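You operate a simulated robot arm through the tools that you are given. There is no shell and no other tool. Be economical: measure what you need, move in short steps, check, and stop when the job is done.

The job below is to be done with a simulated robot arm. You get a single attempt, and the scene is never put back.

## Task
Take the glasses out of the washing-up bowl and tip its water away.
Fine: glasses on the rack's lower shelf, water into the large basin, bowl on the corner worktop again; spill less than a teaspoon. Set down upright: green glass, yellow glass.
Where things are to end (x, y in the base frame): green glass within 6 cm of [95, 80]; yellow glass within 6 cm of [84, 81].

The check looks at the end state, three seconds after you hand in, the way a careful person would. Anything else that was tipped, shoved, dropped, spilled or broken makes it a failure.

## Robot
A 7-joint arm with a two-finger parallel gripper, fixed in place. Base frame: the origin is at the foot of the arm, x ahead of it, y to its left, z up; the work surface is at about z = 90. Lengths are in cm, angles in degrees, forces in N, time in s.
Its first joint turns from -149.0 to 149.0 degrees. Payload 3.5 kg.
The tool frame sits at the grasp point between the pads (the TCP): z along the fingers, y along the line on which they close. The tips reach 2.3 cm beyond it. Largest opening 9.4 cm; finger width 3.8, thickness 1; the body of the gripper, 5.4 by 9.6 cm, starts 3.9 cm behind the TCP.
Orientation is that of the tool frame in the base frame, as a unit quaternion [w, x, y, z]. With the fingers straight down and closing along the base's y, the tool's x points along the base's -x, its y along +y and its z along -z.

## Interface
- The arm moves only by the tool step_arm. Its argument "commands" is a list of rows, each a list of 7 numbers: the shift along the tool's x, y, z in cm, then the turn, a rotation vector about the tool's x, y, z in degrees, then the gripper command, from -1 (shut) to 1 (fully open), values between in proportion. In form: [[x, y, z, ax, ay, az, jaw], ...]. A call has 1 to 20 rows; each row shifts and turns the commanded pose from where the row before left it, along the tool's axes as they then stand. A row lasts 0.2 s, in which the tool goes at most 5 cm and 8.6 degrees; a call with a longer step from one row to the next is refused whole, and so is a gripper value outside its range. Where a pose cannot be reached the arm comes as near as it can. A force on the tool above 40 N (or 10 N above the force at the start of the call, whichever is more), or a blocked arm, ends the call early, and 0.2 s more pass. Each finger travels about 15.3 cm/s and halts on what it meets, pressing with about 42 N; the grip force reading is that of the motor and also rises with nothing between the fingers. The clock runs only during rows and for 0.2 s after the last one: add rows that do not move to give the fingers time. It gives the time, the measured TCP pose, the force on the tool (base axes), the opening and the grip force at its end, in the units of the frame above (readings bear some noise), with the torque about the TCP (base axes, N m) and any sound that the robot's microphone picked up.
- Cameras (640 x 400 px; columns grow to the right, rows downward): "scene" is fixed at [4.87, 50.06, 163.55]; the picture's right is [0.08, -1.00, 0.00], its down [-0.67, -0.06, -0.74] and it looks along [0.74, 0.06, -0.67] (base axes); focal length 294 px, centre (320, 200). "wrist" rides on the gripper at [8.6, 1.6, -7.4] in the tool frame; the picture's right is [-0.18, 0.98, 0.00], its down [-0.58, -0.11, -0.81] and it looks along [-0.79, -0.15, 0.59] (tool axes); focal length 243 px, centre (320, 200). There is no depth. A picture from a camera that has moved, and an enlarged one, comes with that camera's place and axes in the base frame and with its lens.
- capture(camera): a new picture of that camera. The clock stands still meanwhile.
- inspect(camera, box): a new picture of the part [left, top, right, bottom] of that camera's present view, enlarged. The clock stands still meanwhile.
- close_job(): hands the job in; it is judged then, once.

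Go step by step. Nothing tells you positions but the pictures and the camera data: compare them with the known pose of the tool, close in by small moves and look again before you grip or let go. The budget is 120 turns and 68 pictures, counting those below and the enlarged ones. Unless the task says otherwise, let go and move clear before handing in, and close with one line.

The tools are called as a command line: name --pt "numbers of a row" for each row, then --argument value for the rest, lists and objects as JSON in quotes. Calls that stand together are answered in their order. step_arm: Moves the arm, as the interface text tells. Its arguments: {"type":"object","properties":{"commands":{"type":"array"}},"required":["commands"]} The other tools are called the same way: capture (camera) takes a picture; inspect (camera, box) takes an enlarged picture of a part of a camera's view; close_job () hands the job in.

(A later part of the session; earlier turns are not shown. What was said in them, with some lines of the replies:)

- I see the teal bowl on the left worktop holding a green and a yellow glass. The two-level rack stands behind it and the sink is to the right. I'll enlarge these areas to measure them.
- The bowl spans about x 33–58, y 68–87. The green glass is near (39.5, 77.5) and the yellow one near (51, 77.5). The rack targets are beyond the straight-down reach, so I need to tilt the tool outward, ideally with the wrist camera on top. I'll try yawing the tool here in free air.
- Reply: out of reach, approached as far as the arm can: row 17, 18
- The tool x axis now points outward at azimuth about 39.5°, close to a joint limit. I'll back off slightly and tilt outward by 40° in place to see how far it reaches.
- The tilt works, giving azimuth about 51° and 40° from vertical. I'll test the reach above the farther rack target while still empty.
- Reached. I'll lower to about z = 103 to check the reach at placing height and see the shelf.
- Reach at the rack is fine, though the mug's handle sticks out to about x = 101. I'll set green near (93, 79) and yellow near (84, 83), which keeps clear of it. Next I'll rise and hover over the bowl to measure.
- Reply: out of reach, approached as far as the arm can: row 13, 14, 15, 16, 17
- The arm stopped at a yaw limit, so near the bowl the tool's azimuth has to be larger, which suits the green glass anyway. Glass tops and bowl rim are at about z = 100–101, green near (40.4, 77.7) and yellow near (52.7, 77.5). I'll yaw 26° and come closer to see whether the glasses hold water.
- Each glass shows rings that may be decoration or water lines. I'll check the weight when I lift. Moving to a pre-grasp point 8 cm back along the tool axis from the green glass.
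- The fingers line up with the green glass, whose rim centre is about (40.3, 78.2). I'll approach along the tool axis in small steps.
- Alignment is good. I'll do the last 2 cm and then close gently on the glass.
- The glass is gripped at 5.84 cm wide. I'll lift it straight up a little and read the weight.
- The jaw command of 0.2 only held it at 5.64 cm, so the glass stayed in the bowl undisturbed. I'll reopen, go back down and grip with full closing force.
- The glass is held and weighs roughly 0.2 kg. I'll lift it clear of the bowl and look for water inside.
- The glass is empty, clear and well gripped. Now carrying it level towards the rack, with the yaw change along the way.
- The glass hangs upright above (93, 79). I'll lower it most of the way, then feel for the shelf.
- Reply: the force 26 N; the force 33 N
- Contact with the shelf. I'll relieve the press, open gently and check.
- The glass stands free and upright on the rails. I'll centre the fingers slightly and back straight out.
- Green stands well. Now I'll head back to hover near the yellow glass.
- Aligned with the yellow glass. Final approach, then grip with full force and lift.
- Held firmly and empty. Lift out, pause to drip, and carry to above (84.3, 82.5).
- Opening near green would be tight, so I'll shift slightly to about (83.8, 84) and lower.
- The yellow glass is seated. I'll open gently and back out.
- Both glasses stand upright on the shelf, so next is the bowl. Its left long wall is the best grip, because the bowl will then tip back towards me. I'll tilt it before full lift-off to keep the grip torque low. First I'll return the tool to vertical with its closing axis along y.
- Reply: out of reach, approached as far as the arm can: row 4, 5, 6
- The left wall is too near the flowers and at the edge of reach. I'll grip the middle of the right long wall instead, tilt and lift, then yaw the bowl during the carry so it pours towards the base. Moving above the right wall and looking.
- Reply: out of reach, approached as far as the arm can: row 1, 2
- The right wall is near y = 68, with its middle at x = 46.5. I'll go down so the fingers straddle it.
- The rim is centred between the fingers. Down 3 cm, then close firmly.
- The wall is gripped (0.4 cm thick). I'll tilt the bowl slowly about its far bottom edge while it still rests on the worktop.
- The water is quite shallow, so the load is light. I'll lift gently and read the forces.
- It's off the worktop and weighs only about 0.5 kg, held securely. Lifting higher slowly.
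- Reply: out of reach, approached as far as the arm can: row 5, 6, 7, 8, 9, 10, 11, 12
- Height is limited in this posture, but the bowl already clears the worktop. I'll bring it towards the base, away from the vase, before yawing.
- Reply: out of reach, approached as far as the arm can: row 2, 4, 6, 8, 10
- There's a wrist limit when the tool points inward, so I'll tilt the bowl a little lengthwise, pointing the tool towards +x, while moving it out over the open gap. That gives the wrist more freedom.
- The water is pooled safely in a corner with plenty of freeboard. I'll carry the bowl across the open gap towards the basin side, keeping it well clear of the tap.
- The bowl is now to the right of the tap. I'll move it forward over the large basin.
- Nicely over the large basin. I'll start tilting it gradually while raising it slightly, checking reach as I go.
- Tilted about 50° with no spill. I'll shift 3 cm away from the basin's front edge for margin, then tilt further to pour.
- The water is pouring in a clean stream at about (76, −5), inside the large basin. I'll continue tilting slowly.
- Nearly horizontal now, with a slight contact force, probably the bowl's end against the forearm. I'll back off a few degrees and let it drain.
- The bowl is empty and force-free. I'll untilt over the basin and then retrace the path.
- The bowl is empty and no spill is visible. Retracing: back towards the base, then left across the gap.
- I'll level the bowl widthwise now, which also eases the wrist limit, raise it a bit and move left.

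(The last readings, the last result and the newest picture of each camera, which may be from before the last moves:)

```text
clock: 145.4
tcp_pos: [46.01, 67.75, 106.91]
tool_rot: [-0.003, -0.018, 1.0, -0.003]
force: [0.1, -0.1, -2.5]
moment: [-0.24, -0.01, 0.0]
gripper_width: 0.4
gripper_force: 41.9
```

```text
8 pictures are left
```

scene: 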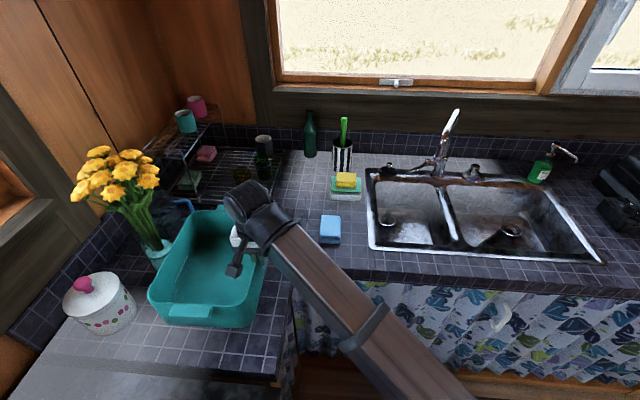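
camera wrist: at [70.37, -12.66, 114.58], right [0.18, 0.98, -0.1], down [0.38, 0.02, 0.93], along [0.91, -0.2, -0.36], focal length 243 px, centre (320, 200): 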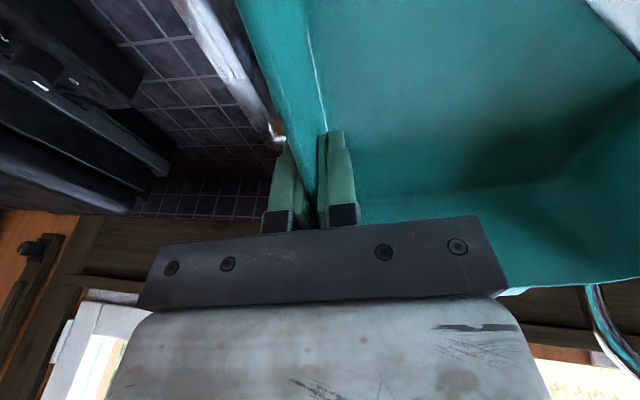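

The soap dispenser looks displaced from its original spot, so the bowl probably nudged it during the deepest tilt. I'll check it closely before setting the bowl down.

inspect --camera "scene" --box '[360, 90, 640, 290]'

```text
2.00 times, centred on (500, 190) of scene
camera zoom: at [4.87, 50.06, 163.55], right [0.08, -1.0, 0.0], down [-0.67, -0.06, -0.74], along [0.74, 0.06, -0.67], focal length 589 px, centre (-40, 220)
```

zoom: 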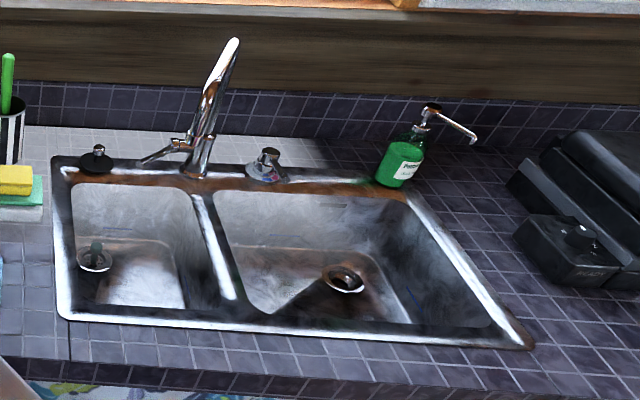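

The dispenser stands upright but has slid about 5.5 cm in −y, from roughly (102.5, −21.7) to (102.3, −27.5). I'll set the bowl down first and then put the dispenser back.

step_arm --pt "-0.3 0.1 0 0 0 1 -1" --pt "-0.2 0.1 1 0 0 1 -1" --pt "0 0 1.5 0 0 0 -1" --pt "0 0 1.5 0 0 0 -1" --pt "0 0 1.5 0 0 0 -1" --pt "0 0 1 0 0 0 -1" --pt "0 0 0.8 0 0 0 -1" --pt "0 0 0.5 0 0 0 -1" --pt "0 0 0 0 0 0 -1"

step_arm --pt "0 0 0.25 0 0 0 -1" --pt "0 0 0.25 0 0 0 -1" --pt "0 0 0 0 0 0 -1"

```text
clock: 147.4
tcp_pos: [46.65, 67.86, 99.12]
tool_rot: [-0.003, 0.0, 1.0, -0.003]
force: [-0.1, -0.2, -3.3]
moment: [-0.24, 0.0, -0.02]
gripper_width: 0.39
gripper_force: 41.5
```

```text
clock: 148.2
tcp_pos: [46.75, 67.89, 98.63]
tool_rot: [-0.003, 0.0, 1.0, -0.002]
force: [0.4, 0.2, -2.8]
moment: [-0.22, 0.01, 0.0]
gripper_width: 0.4
gripper_force: 41.8
```

step_arm --pt "0 0 0.2 0 0 0 -1" --pt "0 0 0.2 0 0 0 -1" --pt "0 0 0 0 0 0 -1"

step_arm --pt "0 0 0.1 0 0 0 -1" --pt "0 0 0.1 0 0 0 -1" --pt "0 0 0 0 0 0 -1"

```text
clock: 149.0
tcp_pos: [46.67, 67.71, 98.27]
tool_rot: [-0.003, 0.0, 1.0, -0.003]
force: [-0.4, -0.3, -1.1]
moment: [0.07, -0.24, -0.07]
gripper_width: 0.36
gripper_force: 42.0
```

```text
clock: 149.8
tcp_pos: [46.62, 67.82, 98.14]
tool_rot: [-0.002, 0.001, 1.0, -0.001]
force: [-3.3, -1.8, 10.2]
moment: [0.73, -1.44, -0.21]
gripper_width: 0.36
gripper_force: 41.8
```

Landed at the original height. Opening and lifting clear.

step_arm --pt "0 0 0 0 0 0 -0.8" --pt "0 0 0 0 0 0 -0.5" --pt "0 0 0 0 0 0 -0.2" --pt "0 0 0 0 0 0 0.2" --pt "0 0 0 0 0 0 0.2" --pt "0 0 -1 0 0 0 0.2" --pt "0 0 -2 0 0 0 0.2" --pt "0 0 -3 0 0 0 0.2" --pt "0 0 -2 0 0 0 0.2" --pt "0 0 0 0 0 0 0.2"

inspect --camera "scene" --box '[140, 200, 320, 350]'

```text
clock: 152.0
tcp_pos: [46.8, 67.83, 106.05]
tool_rot: [-0.002, 0.001, 1.0, -0.003]
force: [-1.1, 0.5, 0.2]
moment: [0.02, -0.02, -0.02]
gripper_width: 5.63
gripper_force: 0.1
```

```text
2.67 times, centred on (230, 275) of scene
camera zoom: at [4.87, 50.06, 163.55], right [0.08, -1.0, 0.0], down [-0.67, -0.06, -0.74], along [0.74, 0.06, -0.67], focal length 785 px, centre (560, 0)
```

zoom: 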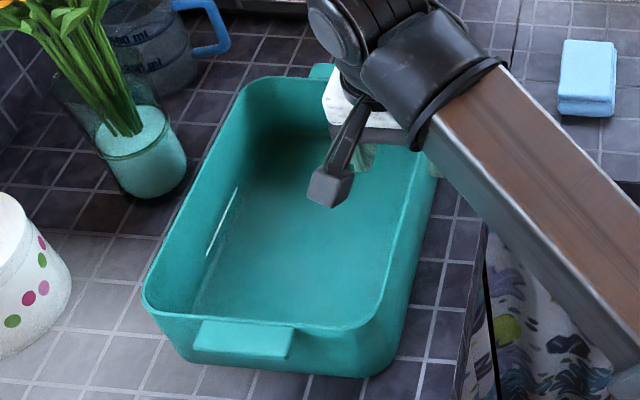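

The bowl is back in place, upright and empty. Now to restore the dispenser, first moving the empty gripper over the gap to the right.

step_arm --pt "0 -2 0 0 0 0 0.2" --pt "0 -4 0 0 0 0 0.2" --pt "-0.85 -4.5 0 0 0 0 0.2" --pt "-0.85 -4.5 0 0 0 0 0.2" --pt "-0.85 -4.5 0 0 0 0 0.2" --pt "-0.85 -4.5 0 0 0 0 0.2" --pt "-0.85 -4.5 0 0 0 0 0.2" --pt "-0.85 -4.5 0 0 0 0 0.2" --pt "-0.85 -4.5 0 0 0 0 0.2" --pt "-0.85 -4.5 0 0 0 0 0.2" --pt "-0.85 -4.5 0 0 0 0 0.2" --pt "-0.85 -4.5 0 0 0 0 0.2" --pt "-0.85 -4.5 0 0 0 0 0.2" --pt "-0.85 -4.5 0 0 0 0 0.2" --pt "-0.85 -4.5 0 0 0 0 0.2" --pt "-0.85 -4.5 0 0 0 0 0.2" --pt "-0.85 -4.5 0 0 0 0 0.2" --pt "0 0 0 0 0 0 0.2"

```text
clock: 154.6
tcp_pos: [55.55, 17.75, 105.04]
tool_rot: [0.003, 0.01, 1.0, 0.001]
force: [0.2, 13.1, -4.2]
moment: [-1.31, -0.38, -1.35]
gripper_width: 5.65
gripper_force: 0.0
out of reach, approached as far as the arm can: row 10, 11, 13
stopped in row 13: the force on the tool passed its limit at 71 N (the readings are from after the stop); the commanded pose is now the measured one
```

An unexpected force stopped the arm in the gap, so I'll look before going on.

capture --camera "scene"

```text
5 pictures are left
```

scene: 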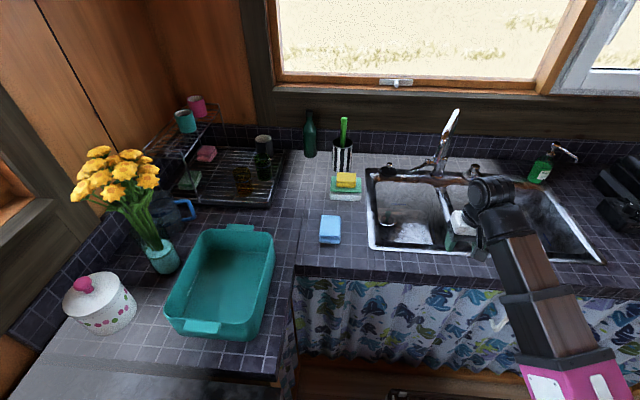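

Nothing in the scene is touched. The wrist camera was meeting the arm's own forearm, so I'll yaw it away to the left and then continue.

step_arm --pt "0 0.5 0 0 0 4 0.2" --pt "0 0.5 0 0 0 8.5 0.2" --pt "0 0 0 0 0 8.5 0.2" --pt "0 0 0 0 0 8.5 0.2" --pt "0 0 0 0 0 8.5 0.2" --pt "0 0 0 0 0 8.5 0.2" --pt "0 0 0 0 0 8.5 0.2" --pt "0 0 0 0 0 8.5 0.2" --pt "0 0 0 0 0 8.5 0.2" --pt "0 0 0 0 0 8.5 0.2" --pt "0 0 0 0 0 8.5 0.2" --pt "0 0 0 0 0 8.5 0.2" --pt "0 0 0 0 0 8.5 0.2" --pt "0 0 0 0 0 8.5 0.2" --pt "0 0 0 0 0 0 0.2"

```text
clock: 157.8
tcp_pos: [55.49, 18.67, 105.03]
tool_rot: [0.0, 0.846, 0.533, 0.002]
force: [0.3, 0.8, 0.0]
moment: [0.0, 0.01, -0.03]
gripper_width: 5.64
gripper_force: 0.0
```

step_arm --pt "-3.76 2.1 0 0 0 0 0.2" --pt "-3.76 2.1 0 0 0 0 0.2" --pt "-3.76 2.1 0 0 0 0 0.2" --pt "-3.76 2.1 0 0 0 0 0.2" --pt "-3.76 2.1 0 0 0 0 0.2" --pt "-3.76 2.1 0 0 0 0 0.2" --pt "-3.76 2.1 0 0 0 0 0.2" --pt "-3.76 2.1 0 0 0 0 0.2" --pt "-3.76 2.1 0 0 0 0 0.2" --pt "0 0 0 0 0 7.9 0.2" --pt "0 0 0 0 0 7.9 0.2" --pt "0 0 0 0 0 7.9 0.2" --pt "0 0 0 0 0 7.9 0.2" --pt "0 0 0 0 0 7.9 0.2" --pt "0 0 0 0 8.4 0 0.2" --pt "0 0 0 0 8.4 0 0.2" --pt "0 0 0 0 8.4 0 0.2" --pt "0 0 0 0 0 0 0.2"

```text
clock: 161.6
tcp_pos: [57.83, -19.87, 105.01]
tool_rot: [-0.047, 0.952, 0.21, 0.216]
force: [-0.4, 0.0, 0.8]
moment: [-0.03, -0.02, 0.02]
gripper_width: 5.64
gripper_force: 0.1
```

step_arm --pt "3.26 2.51 -0.32 0 0 0 0.2" --pt "3.26 2.51 -0.32 0 0 0 0.2" --pt "3.26 2.51 -0.32 0 0 0 0.2" --pt "3.26 2.51 -0.32 0 0 0 0.2" --pt "3.26 2.51 -0.32 0 0 0 0.2" --pt "3.26 2.51 -0.32 0 0 0 0.2" --pt "3.26 2.51 -0.32 0 0 0 0.2" --pt "3.26 2.51 -0.32 0 0 0 0.2" --pt "3.26 2.51 -0.32 0 0 0 0.2" --pt "3.26 2.51 -0.32 0 0 0 0.2" --pt "0 0 0 0 0 0 0.2"

capture --camera "wrist"

```text
clock: 164.0
tcp_pos: [93.79, -30.6, 121.87]
tool_rot: [-0.048, 0.952, 0.211, 0.214]
force: [-0.1, 0.3, -0.8]
moment: [0.02, -0.01, -0.02]
gripper_width: 5.62
gripper_force: 0.0
```

```text
4 pictures are left
camera wrist: at [98.78, -29.99, 132.23], right [0.26, -0.96, -0.08], down [-0.84, -0.27, 0.48], along [-0.48, -0.06, -0.87], focal length 243 px, centre (320, 200)
```

wrist: 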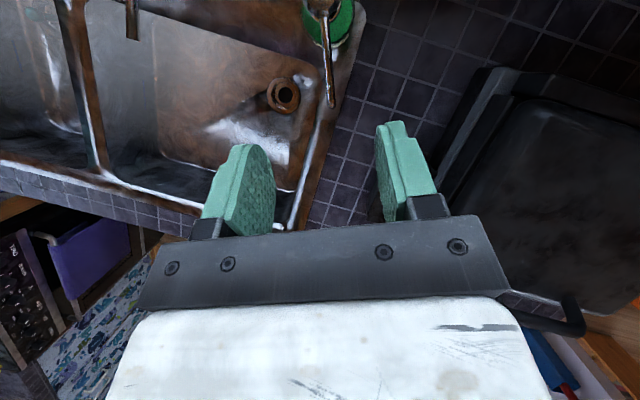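

I can see the dispenser: head near (102.6, −26.8), nozzle pointing back along my approach plane. I'll straddle the pump head and check before closing.

step_arm --pt "0.65 0.06 3 0 0 0 0.2" --pt "0.65 0.06 3 0 0 0 0.2" --pt "0.66 0.05 3 0 0 0 0.2" --pt "0 0 2.5 0 0 0 0.2" --pt "0 0 2.5 0 0 0 0.2" --pt "0 0 0 0 0 0 0.2"

capture --camera "wrist"

```text
clock: 165.4
tcp_pos: [101.11, -27.61, 110.07]
tool_rot: [-0.048, 0.952, 0.211, 0.216]
force: [-0.7, 0.2, 0.0]
moment: [0.0, 0.0, -0.01]
gripper_width: 5.63
gripper_force: 0.0
```

```text
3 pictures are left
camera wrist: at [106.09, -27.08, 120.51], right [0.26, -0.96, -0.08], down [-0.84, -0.27, 0.48], along [-0.48, -0.06, -0.87], focal length 243 px, centre (320, 200)
```

wrist: 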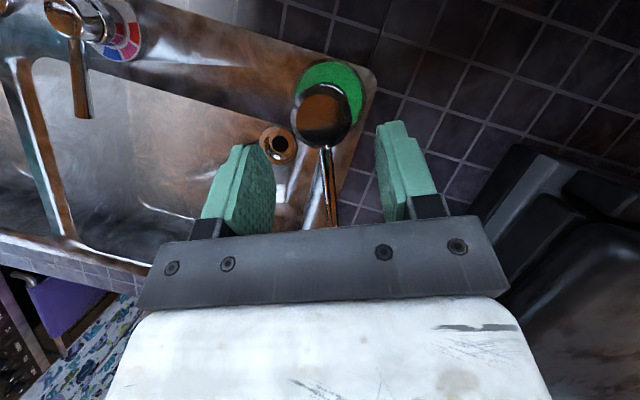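

step_arm --pt "0.2 -0.03 1.1 0 0 0 0.2" --pt "0.2 -0.03 1.1 0 0 0 0.2" --pt "0.2 -0.03 1.1 0 0 0 0.2" --pt "0.2 0 1.1 0 0 0 0.2" --pt "0 0 0 0 0 0 0.2"

step_arm --pt "0 0 0 0 0 0 0" --pt "0 0 0 0 0 0 -0.15" --pt "0 0 0 0 0 0 -0.3" --pt "0 0 0 0 0 0 -0.45" --pt "0 0 0 0 0 0 -0.6" --pt "0 0 0 0 0 0 -0.8" --pt "0 0 0 0 0 0 -1" --pt "0 0 0 0 0 0 -1"

```text
clock: 166.6
tcp_pos: [103.44, -26.49, 106.4]
tool_rot: [-0.048, 0.952, 0.211, 0.216]
force: [0.2, 0.9, -1.5]
moment: [0.0, 0.03, 0.03]
gripper_width: 5.63
gripper_force: 0.1
```

```text
clock: 168.4
tcp_pos: [103.51, -26.49, 106.5]
tool_rot: [-0.047, 0.952, 0.211, 0.216]
force: [1.5, -0.6, 0.9]
moment: [0.0, 0.04, -0.01]
gripper_width: 3.14
gripper_force: 41.6
```

Gripped at the pump head (3.1 cm). I'll lift it barely and check that it comes along.

step_arm --pt "0.13 0 -0.27 0 0 0 -1" --pt "0.17 0 -0.36 0 0 0 -1" --pt "0.13 0 -0.27 0 0 0 -1" --pt "0 0 0 0 0 0 -1" --pt "0 0 0 0 0 0 -1"

```text
clock: 169.6
tcp_pos: [103.41, -26.51, 107.56]
tool_rot: [-0.048, 0.952, 0.211, 0.216]
force: [0.6, 0.2, -4.7]
moment: [0.01, 0.0, 0.02]
gripper_width: 3.15
gripper_force: 42.4
```

Lifted cleanly at about 0.47 kg. Moving it 5.3 cm in +y and turning it back by 25°.

step_arm --pt "0.17 -0.4 0.08 0 0 0 -1" --pt "0.34 -0.8 0.16 0 0 0 -1" --pt "0.34 -0.8 0.16 0 0 0 -1" --pt "0.34 -0.8 0.16 0 0 0 -1" --pt "0.34 -0.8 0.16 0 0 0 -1" --pt "0.34 -0.8 0.16 0 0 0 -1" --pt "0.15 -0.4 0.08 0 0 0 -1" --pt "0 0 0 -2.15 0 4.5 -1" --pt "0 0 0 -2.15 0 4.5 -1" --pt "0 0 0 -2.15 0 4.5 -1" --pt "0 0 0 -2.15 0 4.5 -1" --pt "0 0 0 -2.15 0 4.5 -1" --pt "0 0 0 0 0 0 -1"

inspect --camera "scene" --box '[360, 90, 640, 290]'

```text
clock: 172.4
tcp_pos: [103.5, -21.16, 107.4]
tool_rot: [0.001, 0.975, 0.0, 0.221]
force: [-0.2, 0.1, -5.3]
moment: [0.02, -0.03, 0.02]
gripper_width: 3.14
gripper_force: 42.0
```

```text
2.00 times, centred on (500, 190) of scene
camera zoom: at [4.87, 50.06, 163.55], right [0.08, -1.0, 0.0], down [-0.67, -0.06, -0.74], along [0.74, 0.06, -0.67], focal length 589 px, centre (-40, 220)
```

zoom: 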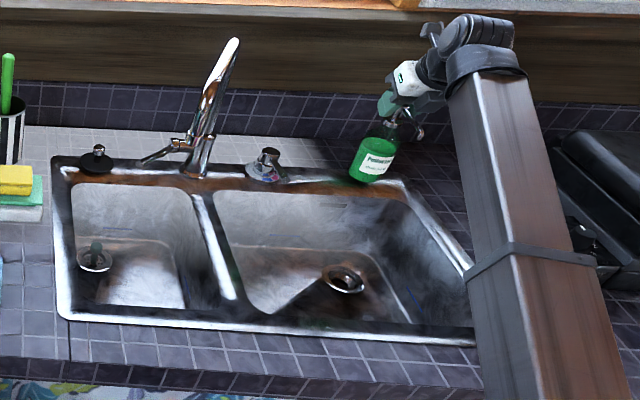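

The position and nozzle direction match the original picture within a few millimetres. I'll shift a touch and lower to contact.

step_arm --pt "-0.13 -0.3 0.27 0 0 0 -1" --pt "-0.17 0 0.36 0 0 0 -1" --pt "0 0 0 0 0 0 -1"

step_arm --pt "-0.065 0 0.135 0 0 0 -1" --pt "0 0 0 0 0 0 -1"

step_arm --pt "-0.065 0 0.135 0 0 0 -1" --pt "0 0 0 0 0 0 -1"

```text
clock: 173.2
tcp_pos: [103.34, -20.88, 106.71]
tool_rot: [0.001, 0.975, 0.0, 0.22]
force: [0.5, -0.3, -5.2]
moment: [0.03, -0.03, 0.03]
gripper_width: 3.13
gripper_force: 41.9
```

```text
clock: 173.8
tcp_pos: [103.36, -20.9, 106.47]
tool_rot: [0.001, 0.975, 0.001, 0.221]
force: [-0.8, 0.6, -2.6]
moment: [0.11, 0.11, 0.04]
gripper_width: 3.16
gripper_force: 42.5
```

```text
clock: 174.4
tcp_pos: [103.42, -20.95, 106.44]
tool_rot: [0.001, 0.976, 0.0, 0.22]
force: [0.8, -1.4, 0.5]
moment: [0.04, -0.07, 0.04]
gripper_width: 3.16
gripper_force: 41.5
```

Seated. Releasing and retracting along the tool axis.

step_arm --pt "0 0 0 0 0 0 -0.3" --pt "0 0 0 0 0 0 -0.2" --pt "0 0 0 0 0 0 0" --pt "0 0 0 0 0 0 0.2" --pt "0 0 0 0 0 0 0.2" --pt "0 0 -1 0 0 0 0.2" --pt "0 0 -2 0 0 0 0.2" --pt "0 0 -3 0 0 0 0.2" --pt "0 0 -4 0 0 0 0.2" --pt "0 0 -4 0 0 0 0.2" --pt "-3 2 0 0 0 0 0.2" --pt "-3 2 0 0 0 0 0.2" --pt "-3 2 0 0 0 0 0.2" --pt "-3 2 0 0 0 0 0.2" --pt "0 0 0 0 0 0 0.2"

capture --camera "scene"

```text
clock: 177.6
tcp_pos: [86.59, -28.77, 113.75]
tool_rot: [0.0, 0.975, 0.001, 0.221]
force: [0.8, 0.1, -0.4]
moment: [0.03, 0.02, -0.04]
gripper_width: 5.66
gripper_force: 0.0
```

```text
1 pictures are left
```

scene: 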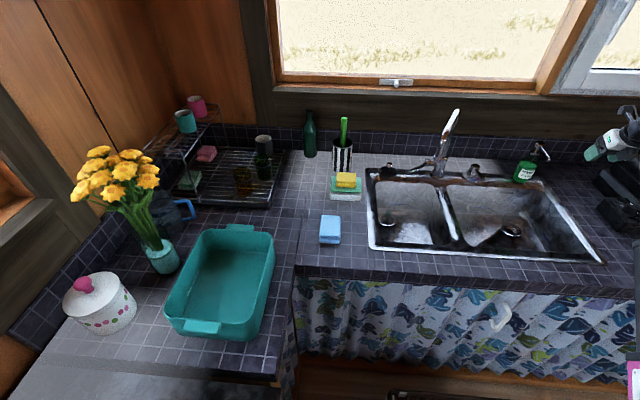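

Everything is in place: the dispenser looks as it did at the start, the bowl is empty on the corner worktop, and both glasses are upright on the rack. The arm is clear, so I'm handing in.

close_job

```text
The job is handed in.
```

The job is handed in: both glasses stand upright on the lower shelf, and the water went into the large basin with no spill visible. The bowl is back on the corner worktop. While pouring I knocked the soap dispenser about 5.5 cm along the sink; I put it back to match its original position in the picture.
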